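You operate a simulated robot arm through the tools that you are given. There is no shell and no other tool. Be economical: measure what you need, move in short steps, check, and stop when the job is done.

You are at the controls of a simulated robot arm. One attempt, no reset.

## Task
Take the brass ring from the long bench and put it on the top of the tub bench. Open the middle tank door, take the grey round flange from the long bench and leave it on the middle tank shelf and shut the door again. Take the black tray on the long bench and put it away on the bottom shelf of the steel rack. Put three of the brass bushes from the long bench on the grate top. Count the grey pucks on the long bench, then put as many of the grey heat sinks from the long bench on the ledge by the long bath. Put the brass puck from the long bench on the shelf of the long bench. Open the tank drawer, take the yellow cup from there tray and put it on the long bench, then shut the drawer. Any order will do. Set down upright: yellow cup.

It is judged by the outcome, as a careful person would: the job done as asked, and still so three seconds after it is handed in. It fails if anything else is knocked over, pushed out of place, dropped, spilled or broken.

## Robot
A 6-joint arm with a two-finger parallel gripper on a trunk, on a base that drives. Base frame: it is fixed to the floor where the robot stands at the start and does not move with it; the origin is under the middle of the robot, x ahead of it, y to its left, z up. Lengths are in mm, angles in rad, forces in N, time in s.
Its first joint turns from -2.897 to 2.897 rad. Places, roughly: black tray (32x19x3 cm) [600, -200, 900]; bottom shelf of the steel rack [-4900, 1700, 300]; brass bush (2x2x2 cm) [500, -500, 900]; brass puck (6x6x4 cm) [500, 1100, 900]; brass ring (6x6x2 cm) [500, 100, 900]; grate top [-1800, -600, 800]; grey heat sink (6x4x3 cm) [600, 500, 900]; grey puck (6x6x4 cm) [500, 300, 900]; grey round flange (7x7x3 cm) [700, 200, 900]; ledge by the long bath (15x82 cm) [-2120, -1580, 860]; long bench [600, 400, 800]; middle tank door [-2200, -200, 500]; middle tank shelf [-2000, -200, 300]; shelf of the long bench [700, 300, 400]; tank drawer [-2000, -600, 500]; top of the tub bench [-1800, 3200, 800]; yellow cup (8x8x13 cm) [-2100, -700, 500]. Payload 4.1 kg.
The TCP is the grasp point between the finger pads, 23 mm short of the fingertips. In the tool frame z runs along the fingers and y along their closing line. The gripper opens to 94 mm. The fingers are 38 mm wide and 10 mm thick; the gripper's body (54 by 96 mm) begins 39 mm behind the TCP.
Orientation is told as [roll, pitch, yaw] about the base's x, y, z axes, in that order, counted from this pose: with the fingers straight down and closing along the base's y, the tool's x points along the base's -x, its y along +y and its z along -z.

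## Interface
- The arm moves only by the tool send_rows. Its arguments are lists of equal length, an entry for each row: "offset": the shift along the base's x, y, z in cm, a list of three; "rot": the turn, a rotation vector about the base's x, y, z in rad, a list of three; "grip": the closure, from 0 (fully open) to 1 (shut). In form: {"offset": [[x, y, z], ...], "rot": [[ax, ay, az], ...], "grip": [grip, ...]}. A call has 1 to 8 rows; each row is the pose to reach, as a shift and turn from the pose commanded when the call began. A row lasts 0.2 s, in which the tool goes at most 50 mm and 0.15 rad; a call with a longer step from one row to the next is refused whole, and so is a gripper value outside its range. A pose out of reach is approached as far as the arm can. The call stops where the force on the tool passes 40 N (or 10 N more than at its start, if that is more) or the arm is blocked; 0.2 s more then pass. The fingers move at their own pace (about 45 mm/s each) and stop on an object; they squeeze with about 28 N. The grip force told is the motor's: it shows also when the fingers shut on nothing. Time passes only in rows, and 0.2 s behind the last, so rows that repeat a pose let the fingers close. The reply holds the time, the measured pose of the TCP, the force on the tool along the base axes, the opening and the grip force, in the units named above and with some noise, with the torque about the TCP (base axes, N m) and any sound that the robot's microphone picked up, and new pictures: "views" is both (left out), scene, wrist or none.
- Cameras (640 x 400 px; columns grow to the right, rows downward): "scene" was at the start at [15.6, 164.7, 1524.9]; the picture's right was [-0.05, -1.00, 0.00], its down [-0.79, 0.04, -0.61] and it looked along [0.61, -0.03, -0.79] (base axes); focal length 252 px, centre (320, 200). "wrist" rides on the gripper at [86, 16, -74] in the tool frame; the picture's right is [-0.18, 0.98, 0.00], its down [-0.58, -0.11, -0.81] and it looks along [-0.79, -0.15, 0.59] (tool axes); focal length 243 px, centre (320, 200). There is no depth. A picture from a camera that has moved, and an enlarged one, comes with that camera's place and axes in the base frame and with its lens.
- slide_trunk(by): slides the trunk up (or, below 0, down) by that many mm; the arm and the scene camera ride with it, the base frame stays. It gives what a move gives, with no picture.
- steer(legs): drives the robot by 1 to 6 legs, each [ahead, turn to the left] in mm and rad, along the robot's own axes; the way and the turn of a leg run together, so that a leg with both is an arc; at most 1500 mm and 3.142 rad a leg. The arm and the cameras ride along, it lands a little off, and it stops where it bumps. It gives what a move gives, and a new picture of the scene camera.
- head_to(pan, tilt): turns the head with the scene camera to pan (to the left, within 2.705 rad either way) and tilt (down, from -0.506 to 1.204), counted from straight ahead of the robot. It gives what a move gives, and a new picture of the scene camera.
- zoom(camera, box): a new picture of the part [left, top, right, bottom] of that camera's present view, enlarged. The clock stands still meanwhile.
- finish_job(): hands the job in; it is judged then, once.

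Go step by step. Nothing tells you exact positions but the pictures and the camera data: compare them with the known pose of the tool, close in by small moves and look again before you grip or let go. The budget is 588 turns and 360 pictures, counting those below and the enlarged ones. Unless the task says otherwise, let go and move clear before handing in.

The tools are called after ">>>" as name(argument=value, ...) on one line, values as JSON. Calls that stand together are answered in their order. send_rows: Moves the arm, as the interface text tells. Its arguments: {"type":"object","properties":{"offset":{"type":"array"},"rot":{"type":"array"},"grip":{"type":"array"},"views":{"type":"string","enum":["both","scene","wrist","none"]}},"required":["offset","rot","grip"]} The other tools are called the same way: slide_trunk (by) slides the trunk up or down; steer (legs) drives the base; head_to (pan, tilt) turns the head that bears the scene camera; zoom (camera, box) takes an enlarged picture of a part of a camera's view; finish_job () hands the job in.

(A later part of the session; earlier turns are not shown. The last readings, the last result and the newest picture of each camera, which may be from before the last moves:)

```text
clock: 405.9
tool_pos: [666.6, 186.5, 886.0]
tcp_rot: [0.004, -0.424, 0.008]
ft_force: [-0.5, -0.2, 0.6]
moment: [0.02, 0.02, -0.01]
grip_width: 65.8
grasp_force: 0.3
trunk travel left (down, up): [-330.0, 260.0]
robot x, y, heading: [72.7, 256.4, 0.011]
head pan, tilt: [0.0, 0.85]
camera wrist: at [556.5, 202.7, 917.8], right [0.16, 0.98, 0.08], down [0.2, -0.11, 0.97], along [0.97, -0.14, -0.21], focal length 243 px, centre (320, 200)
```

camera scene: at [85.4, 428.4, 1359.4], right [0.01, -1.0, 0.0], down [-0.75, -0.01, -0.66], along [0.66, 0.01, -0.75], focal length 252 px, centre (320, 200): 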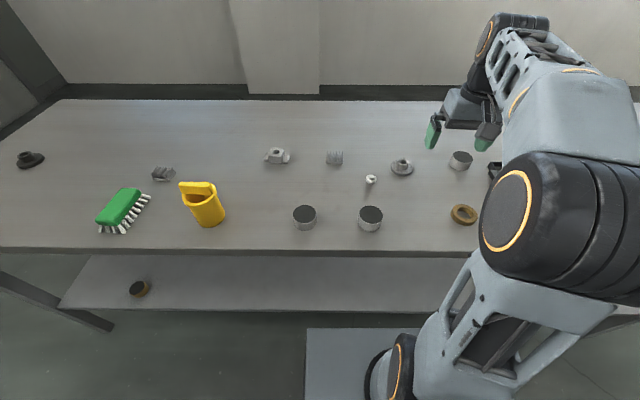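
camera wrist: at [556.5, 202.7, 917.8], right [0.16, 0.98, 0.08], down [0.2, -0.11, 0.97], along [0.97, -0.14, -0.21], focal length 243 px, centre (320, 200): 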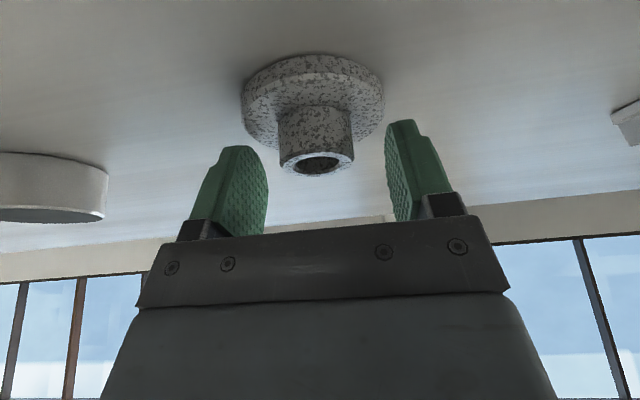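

Rise 5 mm so the tips stay above the disc, then close on the hub.

>>> send_rows(offset=[[-0.1, 0.1, 0.5], [-0.1, 0.1, 0.5], [-0.1, 0.1, 0.5], [-0.1, 0.1, 0.5], [-0.1, 0.1, 0.5]], rot=[[0, 0, 0], [0, 0, 0], [0, 0, 0], [0, 0, 0], [0, 0, 0]], grip=[0.3, 1, 1, 1, 1], views="wrist")

```text
clock: 407.1
tool_pos: [665.3, 187.0, 891.6]
tcp_rot: [0.006, -0.423, 0.009]
ft_force: [0.2, -0.4, 1.3]
moment: [-0.07, -0.03, 0.0]
grip_width: 32.8
grasp_force: 27.7
trunk travel left (down, up): [-330.0, 260.0]
robot x, y, heading: [68.3, 259.6, 0.01]
head pan, tilt: [0.0, 0.85]
camera wrist: at [555.3, 203.7, 923.2], right [0.16, 0.98, 0.08], down [0.2, -0.11, 0.97], along [0.97, -0.14, -0.21], focal length 243 px, centre (320, 200)
```

wrist: 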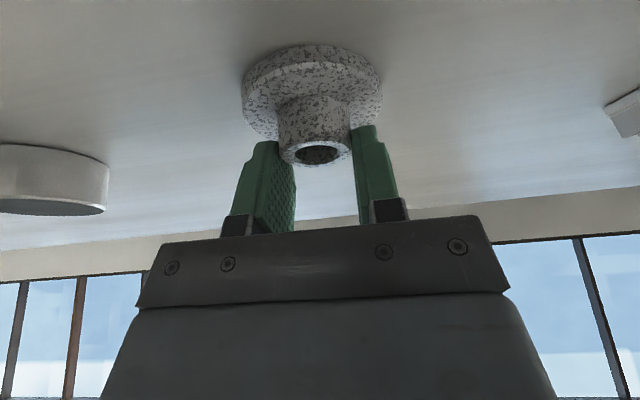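

Hub gripped (32.8 mm). Lift slowly and check.

>>> send_rows(offset=[[0, 0, 0.5], [0, 0, 1], [0, 0, 2], [0, 0, 3.5], [0, 0, 5]], rot=[[0, 0, 0], [0, 0, 0], [0, 0, 0], [0, 0, 0], [0, 0, 0]], grip=[1, 1, 1, 1, 1], views="wrist")

```text
clock: 408.3
tool_pos: [666.0, 190.6, 941.5]
tcp_rot: [0.005, -0.422, 0.008]
ft_force: [0.1, -0.2, -1.5]
moment: [0.01, 0.01, 0.0]
grip_width: 32.8
grasp_force: 27.7
trunk travel left (down, up): [-330.0, 260.0]
robot x, y, heading: [74.7, 258.3, 0.006]
head pan, tilt: [0.0, 0.85]
camera wrist: at [556.0, 204.8, 972.6], right [0.16, 0.98, 0.08], down [0.2, -0.11, 0.97], along [0.97, -0.14, -0.21], focal length 243 px, centre (320, 200)
```

wrist: 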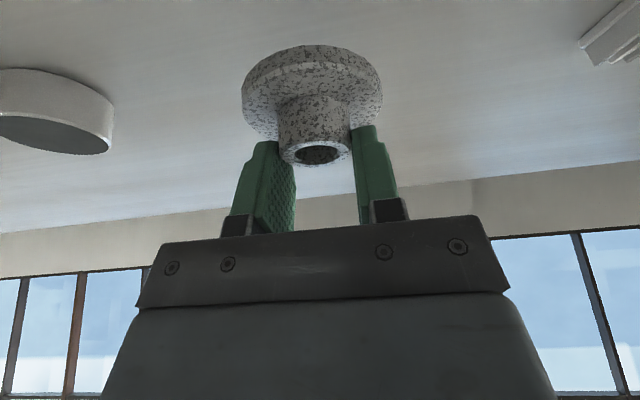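

Held. Retract, raise, and drive round to the tank door.

>>> send_rows(offset=[[0, 0, 4], [-3.5, 0, 7], [-7, 0, 10], [-11, 0, 12], [-15, 0, 13], [-19, 0, 13]], rot=[[0, 0, 0], [0, 0, 0], [0, 0, 0], [0, 0, 0], [0, 0, 0], [0, 0, 0]], grip=[1, 1, 1, 1, 1, 1], views="none")

>>> steer(legs=[[-250, 0], [0, 2.25], [1000, 0], [950, 0], [0, 0.884], [1500, 0]])

```text
clock: 409.7
tool_pos: [476.4, 187.3, 1072.5]
tcp_rot: [0.005, -0.425, 0.011]
ft_force: [0.4, -0.3, -1.7]
moment: [-0.04, -0.02, 0.0]
grip_width: 32.7
grasp_force: 27.4
trunk travel left (down, up): [-330.0, 260.0]
robot x, y, heading: [68.1, 257.4, 0.008]
head pan, tilt: [0.0, 0.85]
```

```text
clock: 435.4
tool_pos: [-3251.4, 1965.9, 1071.9]
tcp_rot: [0.004, -0.424, 3.093]
ft_force: [0.7, -1.0, -1.3]
moment: [0.01, 0.03, -0.01]
grip_width: 32.6
grasp_force: 28.0
trunk travel left (down, up): [-330.0, 260.0]
robot x, y, heading: [-2849.2, 1867.8, 3.099]
head pan, tilt: [0.0, 0.85]
camera scene: at [-2873.6, 1705.4, 1359.4], right [0.05, 1.0, 0.0], down [0.75, -0.03, -0.66], along [-0.66, 0.03, -0.75], focal length 252 px, centre (320, 200)
```

scene: 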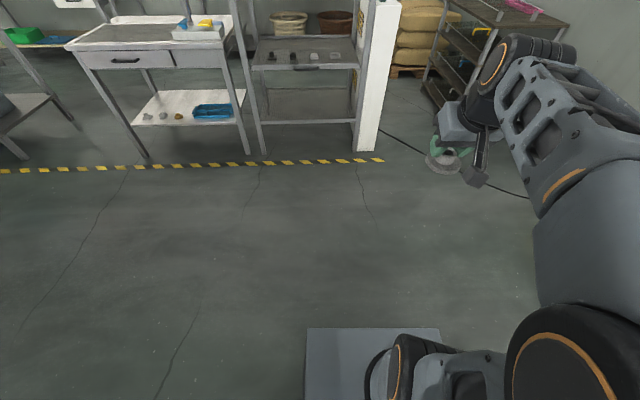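

Continue down the corridor and set up an angled approach to the open cabinet (keeping clear of the door).

>>> steer(legs=[[150, 0], [0, 1.613], [1300, 0], [1170, 0], [0, 2.23]])

```text
clock: 457.7
tool_pos: [-2626.5, -380.3, 1071.2]
tcp_rot: [0.005, -0.426, 0.684]
ft_force: [-0.1, -0.5, 0.0]
moment: [0.0, 0.02, -0.03]
grip_width: 32.7
grasp_force: 27.4
trunk travel left (down, up): [-330.0, 260.0]
robot x, y, heading: [-2989.9, -580.4, 0.686]
head pan, tilt: [0.0, 0.85]
camera scene: at [-3080.6, -437.4, 1359.4], right [0.63, -0.77, 0.0], down [-0.58, -0.48, -0.66], along [0.51, 0.42, -0.75], focal length 252 px, centre (320, 200)
```

scene: 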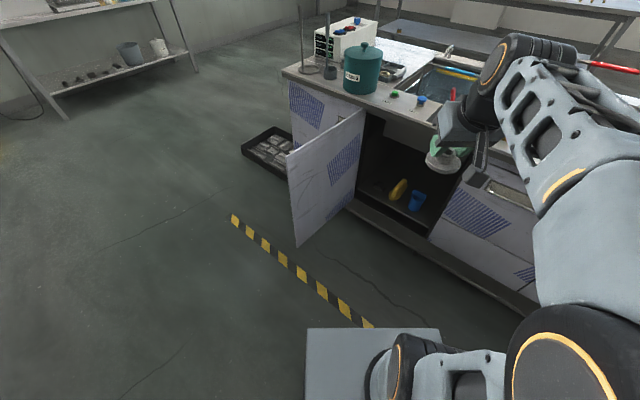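

>>> slide_trunk(by=-330)

>>> head_to(pan=-0.1, tilt=0.6)

>>> steer(legs=[[300, 0]])

```text
clock: 460.9
tool_pos: [-2625.3, -381.2, 741.4]
tcp_rot: [0.004, -0.424, 0.686]
ft_force: [0.2, 0.1, -1.3]
moment: [0.0, 0.02, 0.0]
grip_width: 32.8
grasp_force: 28.3
trunk travel left (down, up): [0.0, 590.0]
robot x, y, heading: [-2990.5, -579.3, 0.689]
head pan, tilt: [0.0, 0.85]
```

```text
clock: 461.7
tool_pos: [-2625.9, -382.2, 741.7]
tcp_rot: [0.006, -0.425, 0.684]
ft_force: [1.1, 0.0, -1.4]
moment: [0.02, 0.05, -0.03]
grip_width: 32.9
grasp_force: 28.2
trunk travel left (down, up): [0.0, 590.0]
robot x, y, heading: [-2989.1, -578.5, 0.688]
head pan, tilt: [-0.099, 0.6]
camera scene: at [-3067.6, -438.1, 1050.3], right [0.55, -0.83, 0.0], down [-0.47, -0.31, -0.82], along [0.69, 0.46, -0.57], focal length 252 px, centre (320, 200)
```

scene: 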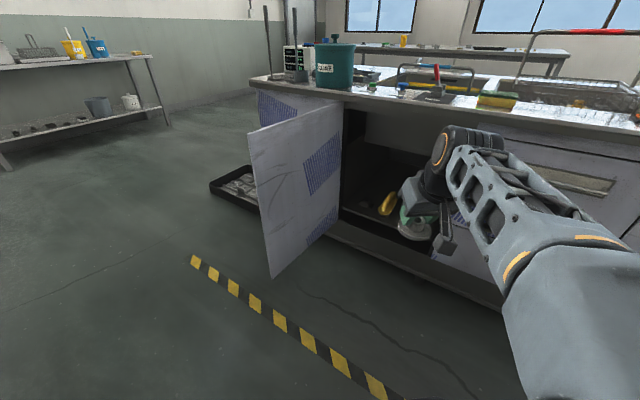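

```text
clock: 463.7
tool_pos: [-2396.1, -193.4, 742.9]
tcp_rot: [0.005, -0.424, 0.684]
ft_force: [1.4, -0.1, -1.8]
moment: [-0.04, -0.01, -0.03]
grip_width: 32.8
grasp_force: 27.8
trunk travel left (down, up): [0.0, 590.0]
robot x, y, heading: [-2759.3, -391.9, 0.682]
head pan, tilt: [-0.099, 0.6]
camera scene: at [-2838.7, -250.7, 1050.3], right [0.55, -0.83, 0.0], down [-0.47, -0.31, -0.83], along [0.69, 0.46, -0.56], focal length 252 px, centre (320, 200)
```

scene: 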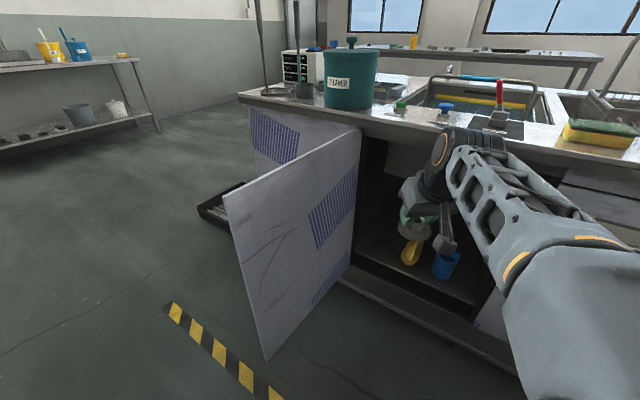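

Lower in front of the cabinet, extending a little.

>>> send_rows(offset=[[0.7, 0.5, -4.5], [1.4, 1, -9], [2.1, 1.5, -13.5], [2.8, 2, -18], [3.5, 2.5, -22.5], [4.5, 3, -27], [5.5, 3.5, -31], [6.5, 4, -33]], rot=[[0, 0, 0], [0, 0, 0], [0, 0, 0], [0, 0, 0], [0, 0, 0], [0, 0, 0], [0, 0, 0], [0, 0, 0]], grip=[1, 1, 1, 1, 1, 1, 1, 1], views="both")

```text
clock: 465.5
tool_pos: [-2332.4, -154.3, 411.8]
tcp_rot: [0.004, -0.424, 0.685]
ft_force: [-0.7, -0.5, -0.9]
moment: [-0.05, 0.0, -0.03]
grip_width: 32.6
grasp_force: 27.4
trunk travel left (down, up): [0.0, 590.0]
robot x, y, heading: [-2762.1, -390.2, 0.683]
head pan, tilt: [-0.099, 0.6]
camera scene: at [-2838.8, -250.8, 1050.3], right [0.55, -0.83, 0.0], down [-0.47, -0.31, -0.83], along [0.69, 0.46, -0.56], focal length 252 px, centre (320, 200)
camera wrist: at [-2427.5, -210.3, 443.5], right [-0.49, 0.87, 0.08], down [0.23, 0.04, 0.97], along [0.84, 0.5, -0.21], focal length 243 px, centre (320, 200)
```

scene: 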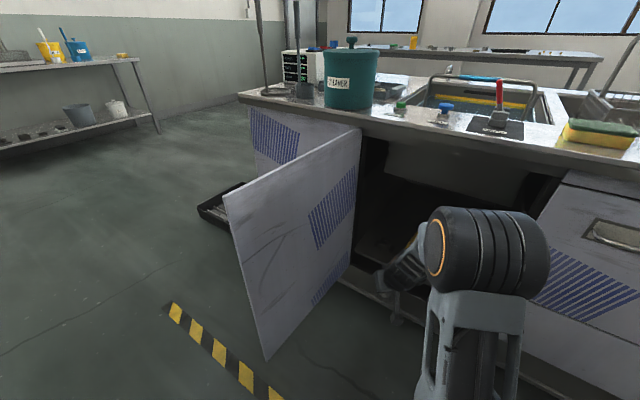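
wrist: 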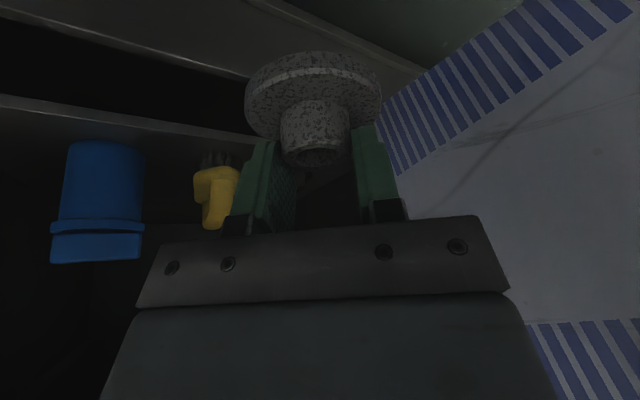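

Drive 150 mm further in (height keeps the disc above the shelf).

>>> steer(legs=[[150, 0]])

>>> send_rows(offset=[[0, 0, 0.5]], rot=[[0, 0, 0]], grip=[1], views="wrist")

```text
clock: 466.9
tool_pos: [-2217.3, -58.6, 412.7]
tcp_rot: [0.004, -0.424, 0.686]
ft_force: [0.0, -0.4, -1.8]
moment: [-0.04, -0.01, 0.01]
grip_width: 32.5
grasp_force: 28.1
trunk travel left (down, up): [0.0, 590.0]
robot x, y, heading: [-2641.4, -295.1, 0.682]
head pan, tilt: [-0.099, 0.6]
camera scene: at [-2723.0, -155.8, 1050.3], right [0.56, -0.83, 0.0], down [-0.47, -0.31, -0.83], along [0.69, 0.46, -0.56], focal length 252 px, centre (320, 200)
```

scene: 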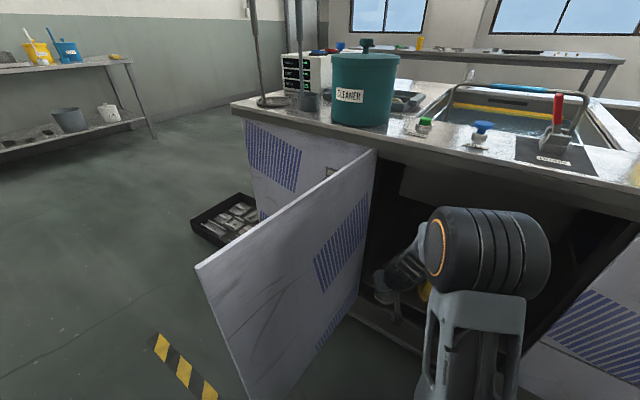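

```text
clock: 467.3
tool_pos: [-2217.7, -58.8, 417.1]
tcp_rot: [0.004, -0.425, 0.684]
ft_force: [0.5, -0.1, -0.7]
moment: [-0.02, -0.01, -0.01]
grip_width: 32.6
grasp_force: 27.9
trunk travel left (down, up): [0.0, 590.0]
robot x, y, heading: [-2645.9, -296.6, 0.689]
head pan, tilt: [-0.099, 0.6]
camera wrist: at [-2312.1, -114.2, 448.7], right [-0.49, 0.87, 0.08], down [0.23, 0.04, 0.97], along [0.84, 0.5, -0.21], focal length 243 px, centre (320, 200)
```

wrist: 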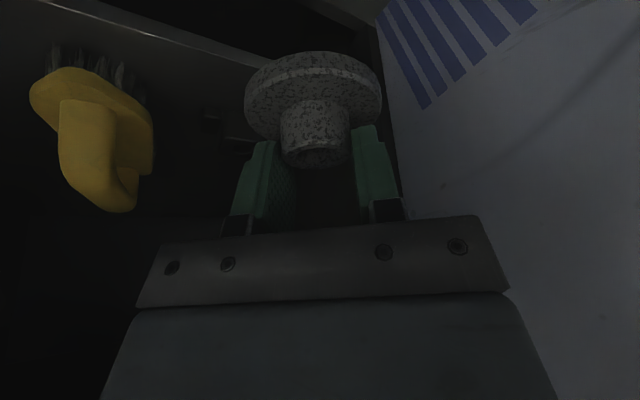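

>>> zoom(camera="wrist", box=[140, 20, 300, 180])

```text
2.50 times, centred on (220, 100) of wrist
camera zoom: at [-2312.1, -114.2, 448.7], right [-0.49, 0.87, 0.08], down [0.23, 0.04, 0.97], along [0.84, 0.5, -0.21], focal length 606 px, centre (570, 450)
```

zoom: 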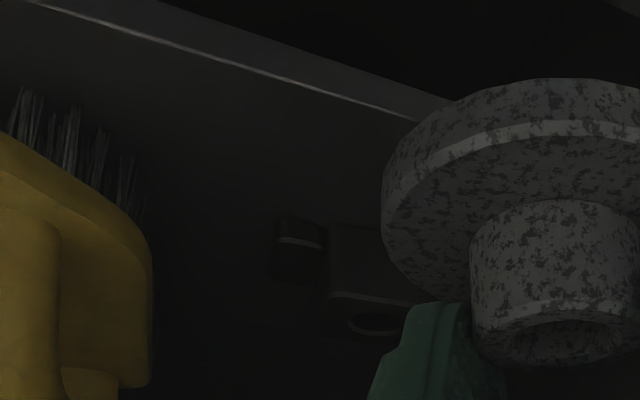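

The fitting's ear corner is near [-2096, -101] and the brush near [-2097, -141]; I'll set the flange centred at about [-2135, -110]. Shift sideways first, then forward.

>>> send_rows(offset=[[0, -2.5, -1.5], [0, -4.7, -2.7], [2.5, -4.7, -2.7], [5, -4.7, -2.7], [7, -4.7, -2.7]], rot=[[0, 0, 0], [0, 0, 0], [0, 0, 0], [0, 0, 0], [0, 0, 0]], grip=[1, 1, 1, 1, 1], views="none")

>>> zoom(camera="wrist", box=[100, 0, 420, 200])

```text
clock: 468.5
tool_pos: [-2147.4, -106.1, 389.7]
tcp_rot: [0.006, -0.422, 0.685]
ft_force: [-0.2, -1.3, -1.1]
moment: [0.02, -0.01, 0.01]
grip_width: 32.7
grasp_force: 27.7
trunk travel left (down, up): [0.0, 590.0]
robot x, y, heading: [-2645.5, -295.3, 0.688]
head pan, tilt: [-0.099, 0.6]
```

```text
2.00 times, centred on (260, 100) of wrist
camera zoom: at [-2242.5, -163.0, 421.1], right [-0.49, 0.87, 0.08], down [0.23, 0.04, 0.97], along [0.84, 0.5, -0.21], focal length 485 px, centre (440, 400)
```

zoom: 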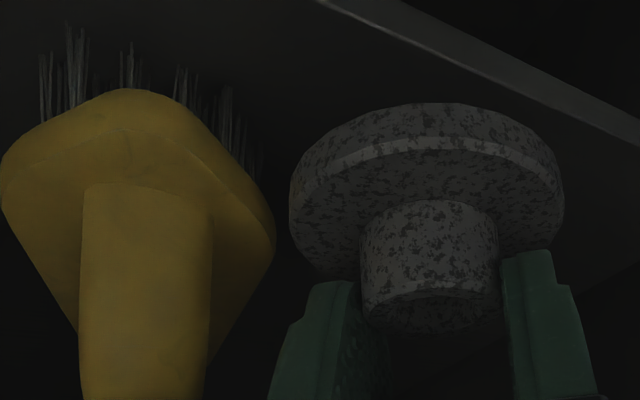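

The brush body leans close on the right; shift the target to centre ≈[-2136, -92].

>>> send_rows(offset=[[0, 1.8, 0], [0.8, 1.8, 0], [1.6, 1.8, -1]], rot=[[0, 0, 0], [0, 0, 0], [0, 0, 0]], grip=[1, 1, 1], views="none")

>>> zoom(camera="wrist", box=[100, 0, 420, 200])

```text
clock: 469.3
tool_pos: [-2131.5, -87.8, 380.3]
tcp_rot: [0.005, -0.423, 0.686]
ft_force: [-0.5, -0.3, -1.9]
moment: [-0.02, -0.04, 0.0]
grip_width: 32.6
grasp_force: 27.9
trunk travel left (down, up): [0.0, 590.0]
robot x, y, heading: [-2644.1, -292.4, 0.685]
head pan, tilt: [-0.099, 0.6]
```

```text
2.00 times, centred on (260, 100) of wrist
camera zoom: at [-2226.9, -144.6, 412.5], right [-0.49, 0.87, 0.08], down [0.23, 0.04, 0.97], along [0.84, 0.5, -0.21], focal length 485 px, centre (440, 400)
```

zoom: 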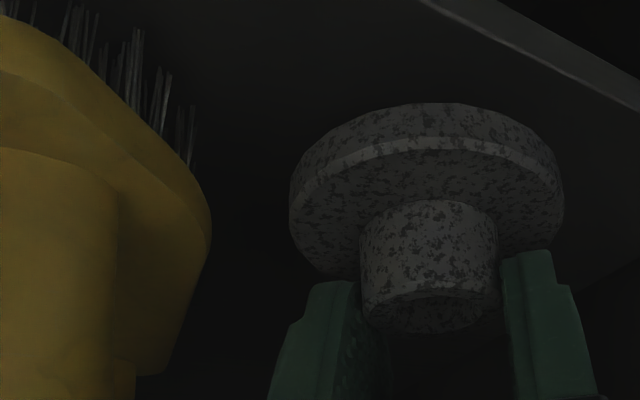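

Lower in small steps, watching for early contact.

>>> send_rows(offset=[[0, 0, -0.8], [0, 0, -1.4], [0, 0, -1.8], [0, 0, -2.2], [0, 0, -2.5], [0, 0, -2.8]], rot=[[0, 0, 0], [0, 0, 0], [0, 0, 0], [0, 0, 0], [0, 0, 0], [0, 0, 0]], grip=[1, 1, 1, 1, 1, 1], views="wrist")

```text
clock: 470.7
tool_pos: [-2130.3, -87.7, 352.3]
tcp_rot: [0.003, -0.424, 0.687]
ft_force: [-2.8, -2.2, 8.4]
moment: [-0.4, 0.12, -0.08]
grip_width: 32.8
grasp_force: 28.3
trunk travel left (down, up): [0.0, 590.0]
robot x, y, heading: [-2642.8, -298.4, 0.687]
head pan, tilt: [-0.099, 0.6]
camera wrist: at [-2225.8, -143.9, 385.0], right [-0.49, 0.87, 0.08], down [0.22, 0.04, 0.97], along [0.84, 0.5, -0.21], focal length 243 px, centre (320, 200)
```

wrist: 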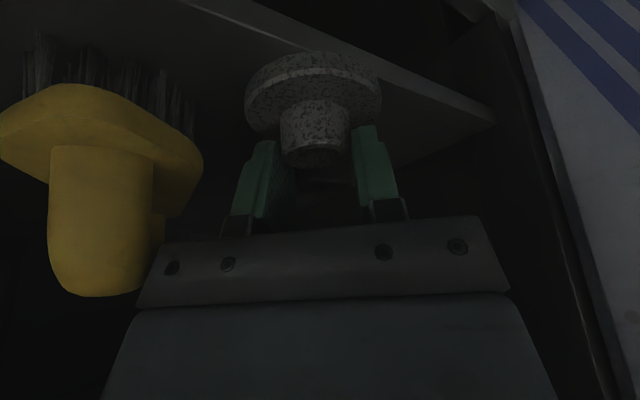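

Set down at the expected height. Open just enough to free the hub, rise, and withdraw.

>>> send_rows(offset=[[0, 0, 0], [0, 0, 0], [0, 0, 0], [0, 0, 1], [0, 0, 2.5], [0, 0, 4.5], [-3, -2, 5.5], [-6, -4, 6]], rot=[[0, 0, 0], [0, 0, 0], [0, 0, 0], [0, 0, 0], [0, 0, 0], [0, 0, 0], [0, 0, 0], [0, 0, 0]], grip=[0.55, 0.55, 0.55, 0.55, 0.55, 0.55, 0.55, 0.55], views="wrist")

```text
clock: 472.5
tool_pos: [-2190.3, -127.7, 410.8]
tcp_rot: [0.004, -0.423, 0.685]
ft_force: [0.3, -0.3, -0.3]
moment: [-0.04, 0.02, -0.03]
grip_width: 42.1
grasp_force: 0.0
trunk travel left (down, up): [0.0, 590.0]
robot x, y, heading: [-2646.3, -299.5, 0.686]
head pan, tilt: [-0.099, 0.6]
camera wrist: at [-2285.4, -184.4, 443.8], right [-0.49, 0.87, 0.08], down [0.23, 0.04, 0.97], along [0.84, 0.5, -0.21], focal length 243 px, centre (320, 200)
```

wrist: 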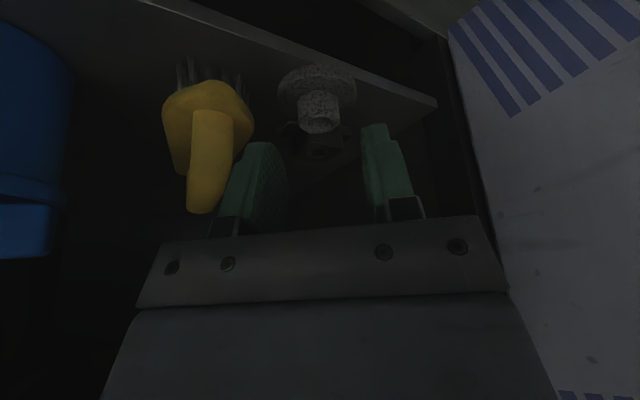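

>>> zoom(camera="wrist", box=[220, 20, 460, 170])

```text
2.67 times, centred on (340, 95) of wrist
camera zoom: at [-2285.4, -184.4, 443.8], right [-0.49, 0.87, 0.08], down [0.23, 0.04, 0.97], along [0.84, 0.5, -0.21], focal length 647 px, centre (267, 480)
```

zoom: 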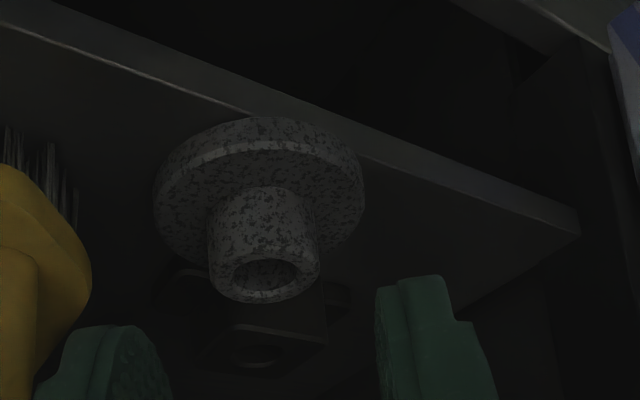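

The flange sits flush on the shelf in front of the fitting. Withdraw fully.

>>> send_rows(offset=[[-3, -2.4, 1], [-6, -4.8, 2], [-9, -7.2, 3]], rot=[[0, 0, 0], [0, 0, 0], [0, 0, 0]], grip=[0.55, 0.55, 0.55], views="none")

>>> steer(legs=[[-400, 0]])

>>> slide_trunk(by=290)

>>> head_to(pan=-0.2, tilt=0.6)

```text
clock: 473.3
tool_pos: [-2279.2, -198.6, 443.1]
tcp_rot: [0.007, -0.425, 0.685]
ft_force: [0.0, 0.7, 0.5]
moment: [0.01, 0.02, -0.04]
grip_width: 42.2
grasp_force: 0.0
trunk travel left (down, up): [0.0, 590.0]
robot x, y, heading: [-2649.3, -292.9, 0.689]
head pan, tilt: [-0.099, 0.6]
```

```text
clock: 475.8
tool_pos: [-2588.1, -452.1, 444.3]
tcp_rot: [0.003, -0.426, 0.682]
ft_force: [-0.6, -0.6, -1.8]
moment: [0.03, -0.01, 0.01]
grip_width: 42.5
grasp_force: 0.0
trunk travel left (down, up): [0.0, 590.0]
robot x, y, heading: [-2955.2, -549.9, 0.676]
head pan, tilt: [-0.099, 0.6]
camera scene: at [-3032.6, -409.7, 1050.3], right [0.55, -0.83, 0.0], down [-0.47, -0.31, -0.83], along [0.69, 0.46, -0.56], focal length 252 px, centre (320, 200)
```

scene: 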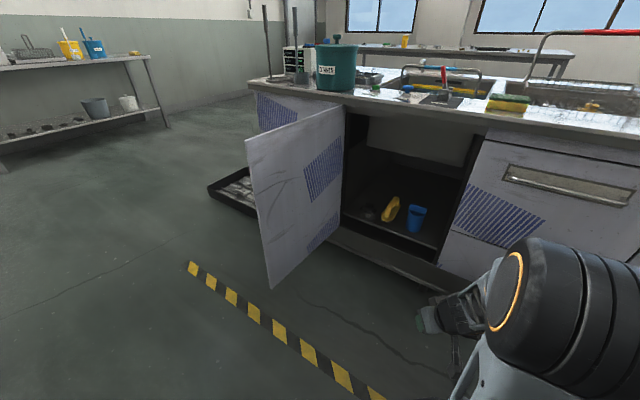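

```text
clock: 478.7
tool_pos: [-2589.5, -452.2, 733.8]
tcp_rot: [0.005, -0.423, 0.685]
ft_force: [0.7, -1.1, -0.3]
moment: [0.02, -0.01, -0.01]
grip_width: 42.4
grasp_force: 0.0
trunk travel left (down, up): [-290.0, 300.0]
robot x, y, heading: [-2955.2, -548.2, 0.686]
head pan, tilt: [-0.099, 0.6]
```

```text
clock: 479.4
tool_pos: [-2589.2, -453.4, 734.4]
tcp_rot: [0.005, -0.425, 0.683]
ft_force: [0.5, 0.5, 0.8]
moment: [0.01, -0.01, 0.0]
grip_width: 42.2
grasp_force: 0.1
trunk travel left (down, up): [-290.0, 300.0]
robot x, y, heading: [-2953.4, -549.2, 0.685]
head pan, tilt: [-0.201, 0.6]
camera scene: at [-3028.0, -417.4, 1340.3], right [0.47, -0.88, 0.0], down [-0.5, -0.26, -0.83], along [0.73, 0.38, -0.56], focal length 252 px, centre (320, 200)
```

scene: 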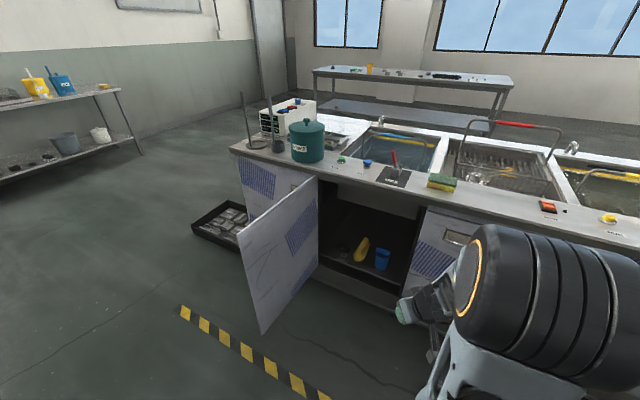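

Next close the door. First make the tool horizontal, then drive round to push the open door's outer face.

>>> send_rows(offset=[[1, 0.8, -1], [2, 1.6, -2], [3, 2.4, -3], [4, 3.2, -4], [5, 4, -5], [6, 4.8, -6], [7, 5.6, -7], [8, 6.4, -8]], rot=[[0.089, -0.108, 0], [0.177, -0.217, 0], [0.266, -0.325, 0], [0.355, -0.434, 0], [0.443, -0.542, 0], [0.532, -0.65, 0], [0.62, -0.759, 0], [0.7, -0.855, 0]], grip=[1, 1, 1, 1, 1, 1, 1, 1], views="none")

>>> steer(legs=[[0, 0.886], [850, 0], [0, -0.4], [794, 0], [0, 1.86], [0, 1.86]])

```text
clock: 481.2
tool_pos: [-2438.1, -392.5, 700.0]
tcp_rot: [0.775, -1.499, -0.067]
ft_force: [-0.8, 0.3, 0.8]
moment: [0.0, -0.01, 0.02]
grip_width: 0.0
grasp_force: 27.8
out of reach, approached as far as the arm can: row 2, 3, 4, 5, 6, 7, 8
trunk travel left (down, up): [-290.0, 300.0]
robot x, y, heading: [-2956.6, -555.0, 0.685]
head pan, tilt: [-0.201, 0.6]
```

```text
clock: 501.9
tool_pos: [-2767.1, 490.8, 700.8]
tcp_rot: [0.749, -1.498, -2.122]
ft_force: [-0.1, 0.3, 0.7]
moment: [-0.01, 0.01, 0.04]
grip_width: 0.0
grasp_force: 28.1
trunk travel left (down, up): [-290.0, 300.0]
robot x, y, heading: [-2655.8, 1022.4, -1.39]
head pan, tilt: [-0.201, 0.6]
camera scene: at [-2502.9, 1023.9, 1340.3], right [-1.0, 0.02, 0.0], down [0.01, 0.56, -0.83], along [-0.02, -0.82, -0.56], focal length 252 px, centre (320, 200)
```

scene: 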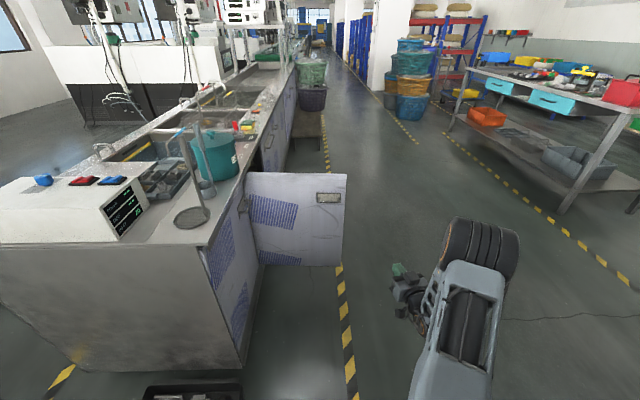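

Swing the tool in line with the robot's heading before pushing.

>>> send_rows(offset=[[4.5, 0.6, -1], [9, 1.2, -3], [13.5, 1.8, -5], [14, 1.8, -6]], rot=[[0, 0, 0.1], [0, 0, 0.2], [0, 0, 0.3], [0, 0, 0.35]], grip=[1, 1, 1, 1], views="none")

```text
clock: 502.9
tool_pos: [-2638.3, 476.8, 655.2]
tcp_rot: [0.876, -1.481, -1.891]
ft_force: [-0.1, -0.6, 1.0]
moment: [-0.02, 0.03, -0.01]
grip_width: 0.1
grasp_force: 28.6
out of reach, approached as far as the arm can: row 1, 2, 3, 4
trunk travel left (down, up): [-290.0, 300.0]
robot x, y, heading: [-2655.8, 1021.1, -1.397]
head pan, tilt: [-0.201, 0.6]
```

Approach the door face, then push in short legs.

>>> steer(legs=[[330, 0], [25, 0], [25, 0], [25, 0], [30, 0], [30, 0]])

```text
clock: 507.2
tool_pos: [-2560.1, 19.2, 655.8]
tcp_rot: [0.874, -1.482, -1.893]
ft_force: [-0.5, -0.1, 0.3]
moment: [-0.01, -0.03, 0.0]
grip_width: 0.0
grasp_force: 27.8
trunk travel left (down, up): [-290.0, 300.0]
robot x, y, heading: [-2572.1, 566.2, -1.396]
head pan, tilt: [-0.201, 0.6]
camera scene: at [-2422.4, 566.4, 1340.3], right [-1.0, 0.03, 0.0], down [0.02, 0.56, -0.83], along [-0.02, -0.82, -0.56], focal length 252 px, centre (320, 200)
```

scene: 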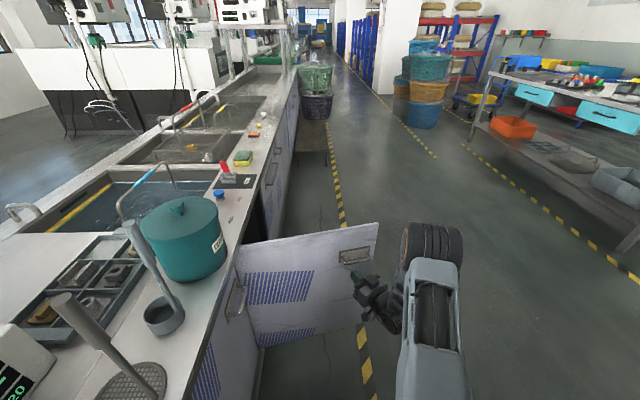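

>>> steer(legs=[[35, 0], [35, 0], [35, 0], [35, 0], [35, 0], [35, 0]])

```text
clock: 510.3
tool_pos: [-2525.6, -187.2, 656.5]
tcp_rot: [0.874, -1.481, -1.897]
ft_force: [-0.1, -0.3, 0.1]
moment: [0.02, -0.01, -0.01]
grip_width: 0.0
grasp_force: 27.8
trunk travel left (down, up): [-290.0, 300.0]
robot x, y, heading: [-2538.1, 359.7, -1.396]
head pan, tilt: [-0.201, 0.6]
camera scene: at [-2386.2, 359.3, 1340.3], right [-1.0, 0.03, 0.0], down [0.02, 0.56, -0.83], along [-0.02, -0.82, -0.56], focal length 252 px, centre (320, 200)
```

scene: 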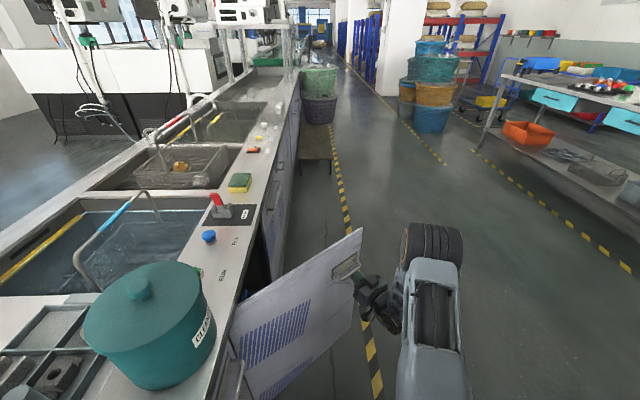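

Door is about half closed. Back off and come round to push it shut from the front.

>>> steer(legs=[[-300, 0], [0, -0.813], [940, 0], [0, 2.209]])

```text
clock: 524.2
tool_pos: [-2589.9, -175.0, 655.8]
tcp_rot: [0.873, -1.482, -0.482]
ft_force: [0.6, 0.1, 0.6]
moment: [0.03, 0.0, 0.03]
grip_width: 0.0
grasp_force: 27.9
trunk travel left (down, up): [-290.0, 300.0]
robot x, y, heading: [-3129.7, -103.3, 0.011]
head pan, tilt: [-0.201, 0.6]
camera scene: at [-3105.5, 49.4, 1340.3], right [-0.19, -0.98, 0.0], down [-0.56, 0.11, -0.83], along [0.81, -0.15, -0.56], focal length 252 px, centre (320, 200)
```

scene: 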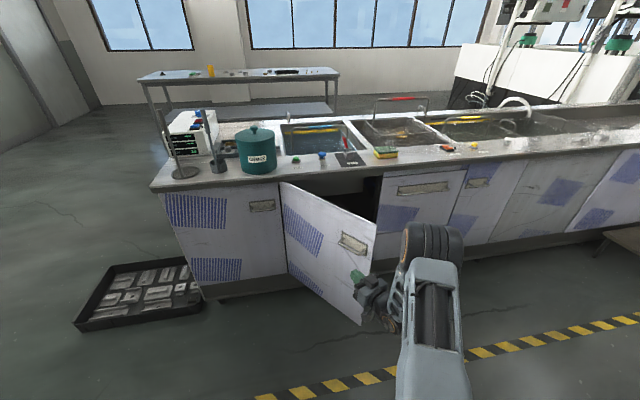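

>>> steer(legs=[[90, 0], [35, 0], [35, 0], [40, 0], [40, 0], [40, 0]])

>>> steer(legs=[[30, 0], [25, 0], [20, 0], [10, 0]])

```text
clock: 527.6
tool_pos: [-2311.6, -173.1, 655.6]
tcp_rot: [0.875, -1.482, -0.489]
ft_force: [-0.9, 0.1, -0.1]
moment: [-0.03, -0.01, 0.03]
grip_width: 0.0
grasp_force: 28.2
trunk travel left (down, up): [-290.0, 300.0]
robot x, y, heading: [-2849.9, -100.3, 0.012]
head pan, tilt: [-0.201, 0.6]
camera scene: at [-2825.5, 52.5, 1340.3], right [-0.19, -0.98, 0.0], down [-0.55, 0.11, -0.83], along [0.81, -0.16, -0.56], focal length 252 px, centre (320, 200)
```

scene: 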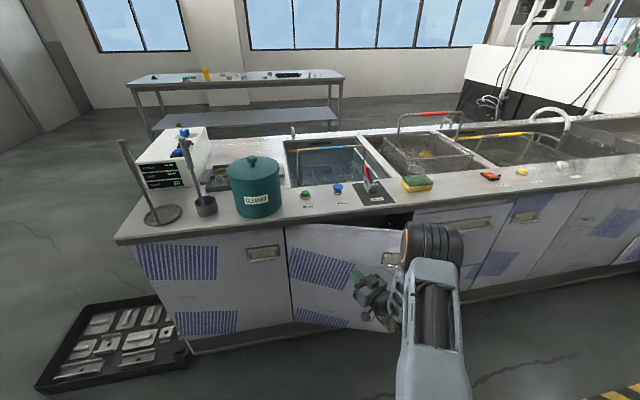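

```text
clock: 529.6
tool_pos: [-2227.0, -172.3, 656.3]
tcp_rot: [0.874, -1.482, -0.488]
ft_force: [-0.1, -0.5, -0.4]
moment: [0.0, 0.0, 0.0]
grip_width: 0.0
grasp_force: 28.1
trunk travel left (down, up): [-290.0, 300.0]
robot x, y, heading: [-2762.4, -94.0, 0.008]
head pan, tilt: [-0.201, 0.6]
camera scene: at [-2740.7, 53.3, 1340.3], right [-0.19, -0.98, 0.0], down [-0.55, 0.11, -0.83], along [0.81, -0.16, -0.56], focal length 252 px, centre (320, 200)
```

scene: 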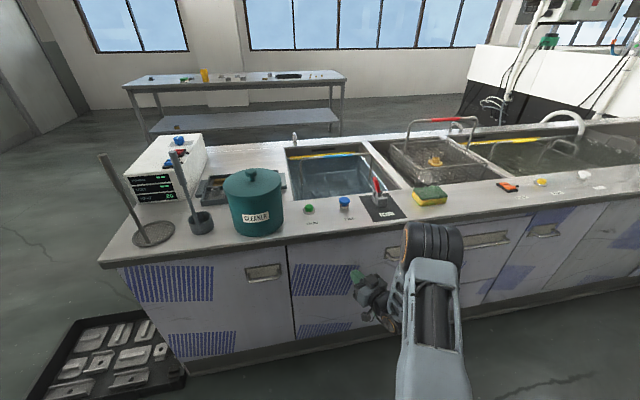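

Nearly shut; finish with small arm pushes.

>>> send_rows(offset=[[0.4, 0, 0], [0.8, 0, 0], [1.2, 0, 0], [1.6, 0, 0], [2.0, 0, 0], [2.4, 0, 0]], rot=[[0, 0, 0], [0, 0, 0], [0, 0, 0], [0, 0, 0], [0, 0, 0], [0, 0, 0]], grip=[1, 1, 1, 1, 1, 1], views="none")

>>> zoom(camera="scene", box=[240, 200, 480, 360])

```text
clock: 531.0
tool_pos: [-2209.8, -173.2, 655.7]
tcp_rot: [0.893, -1.478, -0.505]
ft_force: [-18.1, 0.7, 9.1]
moment: [-0.02, -0.58, 0.02]
grip_width: 0.0
grasp_force: 28.1
trunk travel left (down, up): [-290.0, 300.0]
robot x, y, heading: [-2765.0, -101.2, 0.005]
head pan, tilt: [-0.201, 0.6]
stopped in row 6: the force on the tool passed its limit (the readings are from after the stop); the commanded pose is now the measured one
```

```text
2.50 times, centred on (360, 280) of scene
camera zoom: at [-2743.5, 53.5, 1340.6], right [-0.19, -0.98, 0.0], down [-0.55, 0.11, -0.83], along [0.81, -0.16, -0.56], focal length 630 px, centre (220, 0)
```

zoom: 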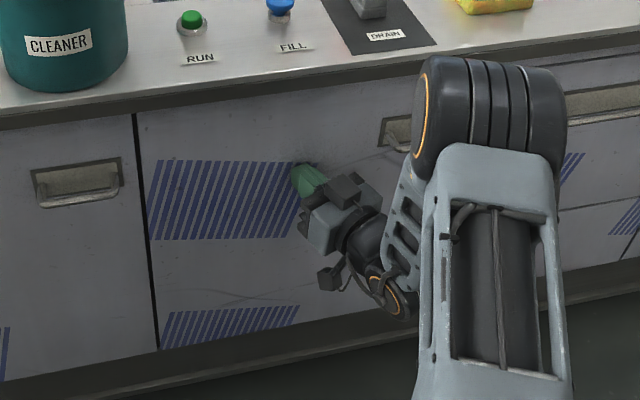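

Firm stop — back away and verify that it is flush.

>>> steer(legs=[[-300, 0]])

>>> zoom(camera="scene", box=[220, 150, 440, 310])

```text
clock: 533.0
tool_pos: [-2512.5, -174.6, 653.3]
tcp_rot: [0.869, -1.474, -0.477]
ft_force: [-0.3, -0.2, -0.9]
moment: [-0.02, 0.02, 0.02]
grip_width: 0.0
grasp_force: 28.3
trunk travel left (down, up): [-290.0, 300.0]
robot x, y, heading: [-3074.9, -100.2, 0.016]
head pan, tilt: [-0.201, 0.6]
camera scene: at [-3047.1, 50.2, 1340.3], right [-0.19, -0.98, 0.0], down [-0.56, 0.11, -0.82], along [0.81, -0.15, -0.57], focal length 252 px, centre (320, 200)
```

scene: 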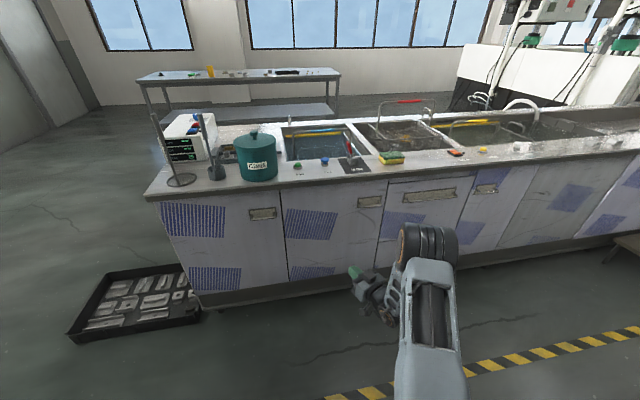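

```text
2.50 times, centred on (330, 230) of scene
camera zoom: at [-3047.1, 50.2, 1340.3], right [-0.19, -0.98, 0.0], down [-0.56, 0.11, -0.82], along [0.81, -0.15, -0.57], focal length 630 px, centre (295, 125)
```

zoom: 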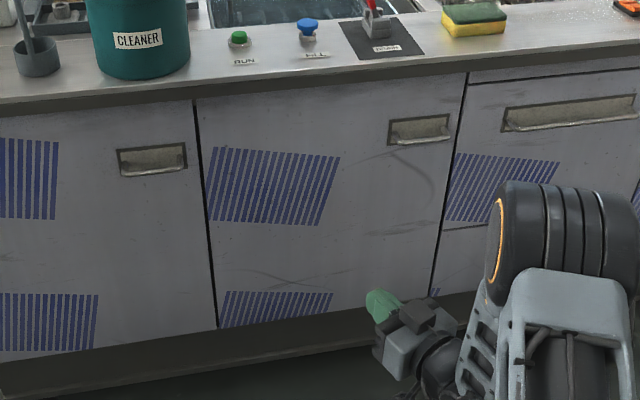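

Door closed flush, drawer closed. Now restore the arm and return to the bench for the third heat sink.

>>> send_rows(offset=[[-1, 0, 4.5], [-2, 0, 9], [-3, 0, 13.5], [-4, 0, 18], [-5, 0, 22], [-6, 0, 26], [-7, 0, 30], [-8, 0, 33]], rot=[[0, 0.145, 0], [0, 0.29, 0], [0, 0.435, 0], [0, 0.58, 0], [0, 0.725, 0], [0, 0.87, 0], [0, 1.015, 0], [0, 1.16, 0]], grip=[0, 0, 0, 0, 0, 0, 0, 0], views="none")

>>> send_rows(offset=[[-1, 0, 1], [-2, 0, 2], [-3, 0, 3]], rot=[[0, 0.1, 0], [0, 0.2, 0], [0, 0.31, 0]], grip=[0, 0, 0], views="none")

>>> steer(legs=[[0, 1.555], [1450, 0], [330, 0], [0, -1.571], [1500, 0]])

```text
clock: 534.8
tool_pos: [-2590.7, -173.4, 983.8]
tcp_rot: [0.409, -0.324, -0.046]
ft_force: [0.1, 0.1, 1.1]
moment: [0.02, 0.0, 0.01]
grip_width: 94.1
grasp_force: 0.1
trunk travel left (down, up): [-290.0, 300.0]
robot x, y, heading: [-3071.9, -102.5, 0.016]
head pan, tilt: [-0.201, 0.6]
```

```text
clock: 535.6
tool_pos: [-2622.6, -174.2, 1013.4]
tcp_rot: [0.397, -0.013, -0.043]
ft_force: [0.2, -1.0, -0.4]
moment: [-0.01, -0.01, 0.0]
grip_width: 93.9
grasp_force: 0.1
trunk travel left (down, up): [-290.0, 300.0]
robot x, y, heading: [-3073.0, -99.0, 0.016]
head pan, tilt: [-0.201, 0.6]
```

```text
clock: 559.0
tool_pos: [-1085.2, 1516.8, 1012.8]
tcp_rot: [0.396, -0.017, -0.081]
ft_force: [0.2, 0.5, 0.0]
moment: [0.01, -0.01, 0.01]
grip_width: 93.9
grasp_force: 0.0
trunk travel left (down, up): [-290.0, 300.0]
robot x, y, heading: [-1536.3, 1610.0, -0.022]
head pan, tilt: [-0.201, 0.6]
camera scene: at [-1501.9, 1756.2, 1340.3], right [-0.22, -0.97, 0.0], down [-0.55, 0.13, -0.83], along [0.8, -0.18, -0.56], focal length 252 px, centre (320, 200)
```

scene: 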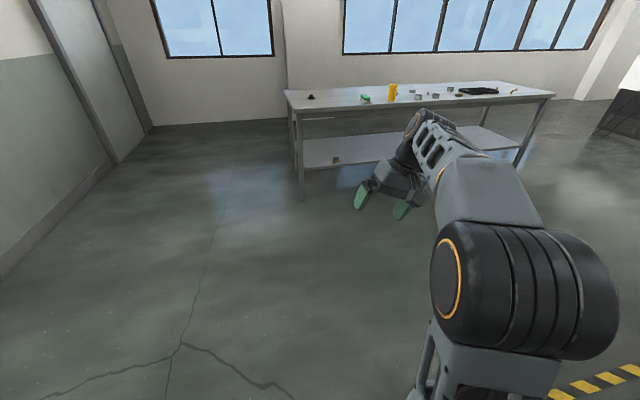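

>>> send_rows(offset=[[0, 0, 3], [0, 0, 6], [0, 0, 8]], rot=[[-0.13, 0, 0], [-0.26, 0, 0], [-0.396, 0, 0.06]], grip=[0, 0, 0], views="none")

>>> steer(legs=[[0, -0.415], [815, 0], [814, 0], [0, 0.437], [85, 0]])

>>> head_to(pan=0, tilt=0.85)

```text
clock: 559.8
tool_pos: [-1085.4, 1516.1, 1096.2]
tcp_rot: [-0.002, -0.035, -0.01]
ft_force: [0.1, -0.3, -0.3]
moment: [0.01, -0.01, 0.0]
grip_width: 93.9
grasp_force: 0.1
trunk travel left (down, up): [-290.0, 300.0]
robot x, y, heading: [-1532.4, 1607.8, -0.018]
head pan, tilt: [-0.201, 0.6]
```

```text
clock: 571.2
tool_pos: [451.8, 848.7, 1094.3]
tcp_rot: [0.0, -0.034, 0.01]
ft_force: [0.2, 0.6, 0.5]
moment: [-0.03, -0.01, 0.0]
grip_width: 94.1
grasp_force: 0.0
trunk travel left (down, up): [-290.0, 300.0]
robot x, y, heading: [1.0, 926.2, -0.004]
head pan, tilt: [-0.201, 0.6]
camera scene: at [31.9, 1078.5, 1340.3], right [-0.2, -0.98, 0.0], down [-0.55, 0.12, -0.83], along [0.81, -0.17, -0.56], focal length 252 px, centre (320, 200)
```

scene: 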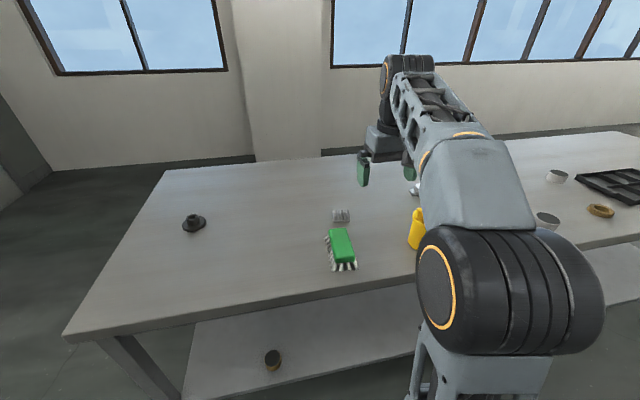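

```text
clock: 572.0
tool_pos: [452.2, 847.9, 1095.2]
tcp_rot: [0.001, -0.034, 0.009]
ft_force: [0.5, -0.5, -0.7]
moment: [0.0, -0.01, -0.03]
grip_width: 94.0
grasp_force: 0.0
trunk travel left (down, up): [-290.0, 300.0]
robot x, y, heading: [6.9, 928.8, -0.005]
head pan, tilt: [0.0, 0.85]
camera scene: at [23.7, 1096.2, 1319.5], right [-0.01, -1.0, 0.0], down [-0.75, 0.0, -0.66], along [0.66, 0.0, -0.75], focal length 252 px, centre (320, 200)
```

scene: 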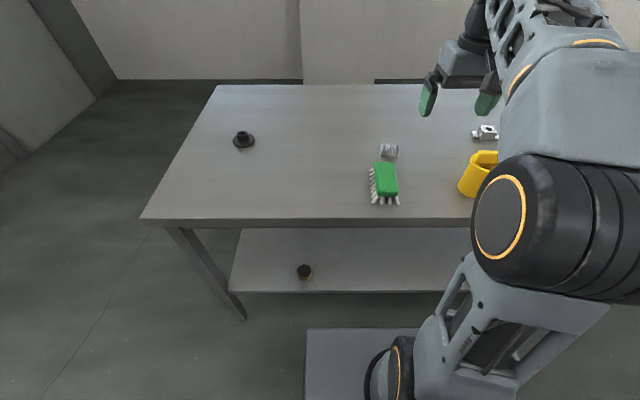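

>>> send_rows(offset=[[3.5, 1, -3], [7, 2, -6], [10.5, 3.2, -9], [13, 4.2, -12], [13.5, 4.2, -14]], rot=[[0, 0.03, 0], [0, 0.03, 0], [0, 0.03, 0], [0, 0.03, 0], [0, 0.03, 0]], grip=[0, 0, 0, 0, 0], views="wrist")

```text
clock: 573.2
tool_pos: [587.5, 888.1, 956.1]
tcp_rot: [-0.001, -0.005, 0.011]
ft_force: [0.2, 0.2, 0.6]
moment: [-0.02, 0.03, -0.02]
grip_width: 94.3
grasp_force: 0.0
trunk travel left (down, up): [-290.0, 300.0]
robot x, y, heading: [4.4, 927.8, -0.006]
head pan, tilt: [0.0, 0.85]
camera wrist: at [500.6, 905.1, 1028.6], right [0.17, 0.98, 0.0], down [0.58, -0.1, 0.81], along [0.8, -0.14, -0.59], focal length 243 px, centre (320, 200)
```

wrist: 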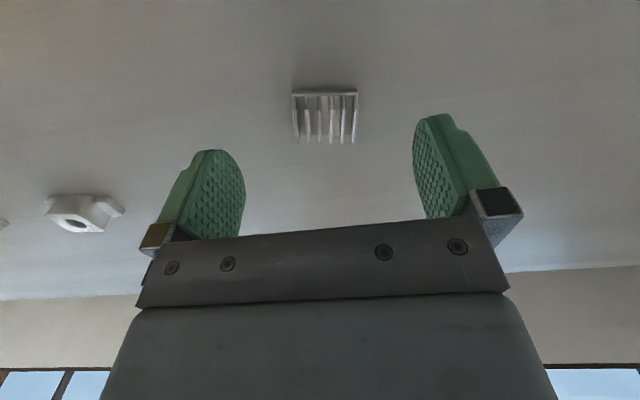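

Sink C centre ≈[623, 888], rotated ≈-0.155. Move the base in 50 mm, align, descend.

>>> steer(legs=[[50, 0]])

>>> send_rows(offset=[[-0.8, 0, -1.5], [-1.4, 0, -3.5], [-1.4, 0, -4.8]], rot=[[0, 0, -0.08], [0, 0, -0.165], [0, 0, -0.165]], grip=[0, 0, 0], views="wrist")

```text
clock: 574.1
tool_pos: [637.6, 889.0, 955.2]
tcp_rot: [0.0, -0.004, 0.011]
ft_force: [-0.2, 0.1, -0.6]
moment: [-0.01, 0.03, 0.03]
grip_width: 94.1
grasp_force: 0.2
trunk travel left (down, up): [-290.0, 300.0]
robot x, y, heading: [52.9, 928.7, -0.004]
head pan, tilt: [0.0, 0.85]
camera scene: at [73.6, 1096.0, 1319.4], right [0.0, -1.0, 0.0], down [-0.75, 0.0, -0.66], along [0.66, 0.0, -0.75], focal length 252 px, centre (320, 200)
```

scene: 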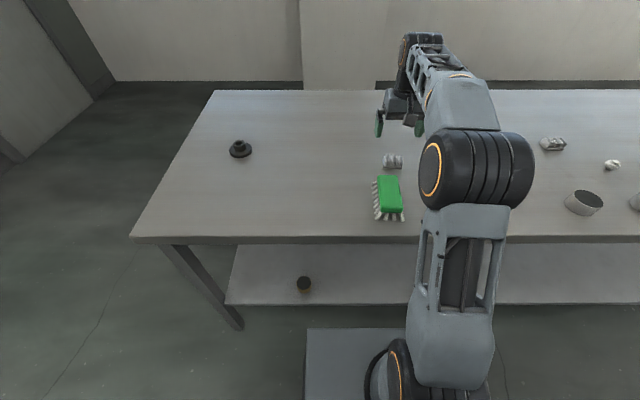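

```text
clock: 574.9
tool_pos: [625.0, 889.1, 909.0]
tcp_rot: [-0.001, -0.005, -0.156]
ft_force: [0.9, -0.8, -0.1]
moment: [-0.04, 0.0, 0.02]
grip_width: 93.9
grasp_force: 0.0
trunk travel left (down, up): [-290.0, 300.0]
robot x, y, heading: [50.8, 928.6, -0.001]
head pan, tilt: [0.0, 0.85]
camera wrist: at [541.4, 918.7, 981.8], right [0.33, 0.94, 0.0], down [0.55, -0.2, 0.81], along [0.76, -0.27, -0.59], focal length 243 px, centre (320, 200)
```

wrist: 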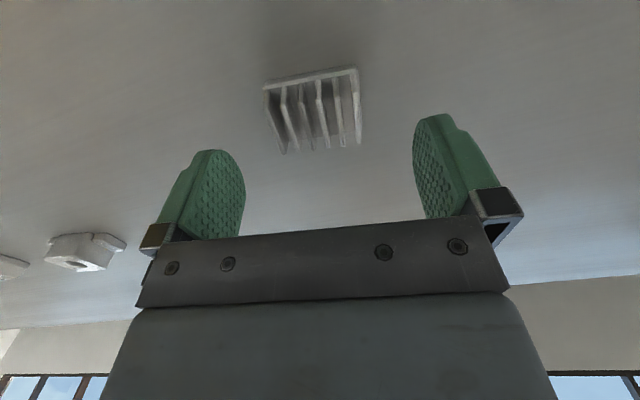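

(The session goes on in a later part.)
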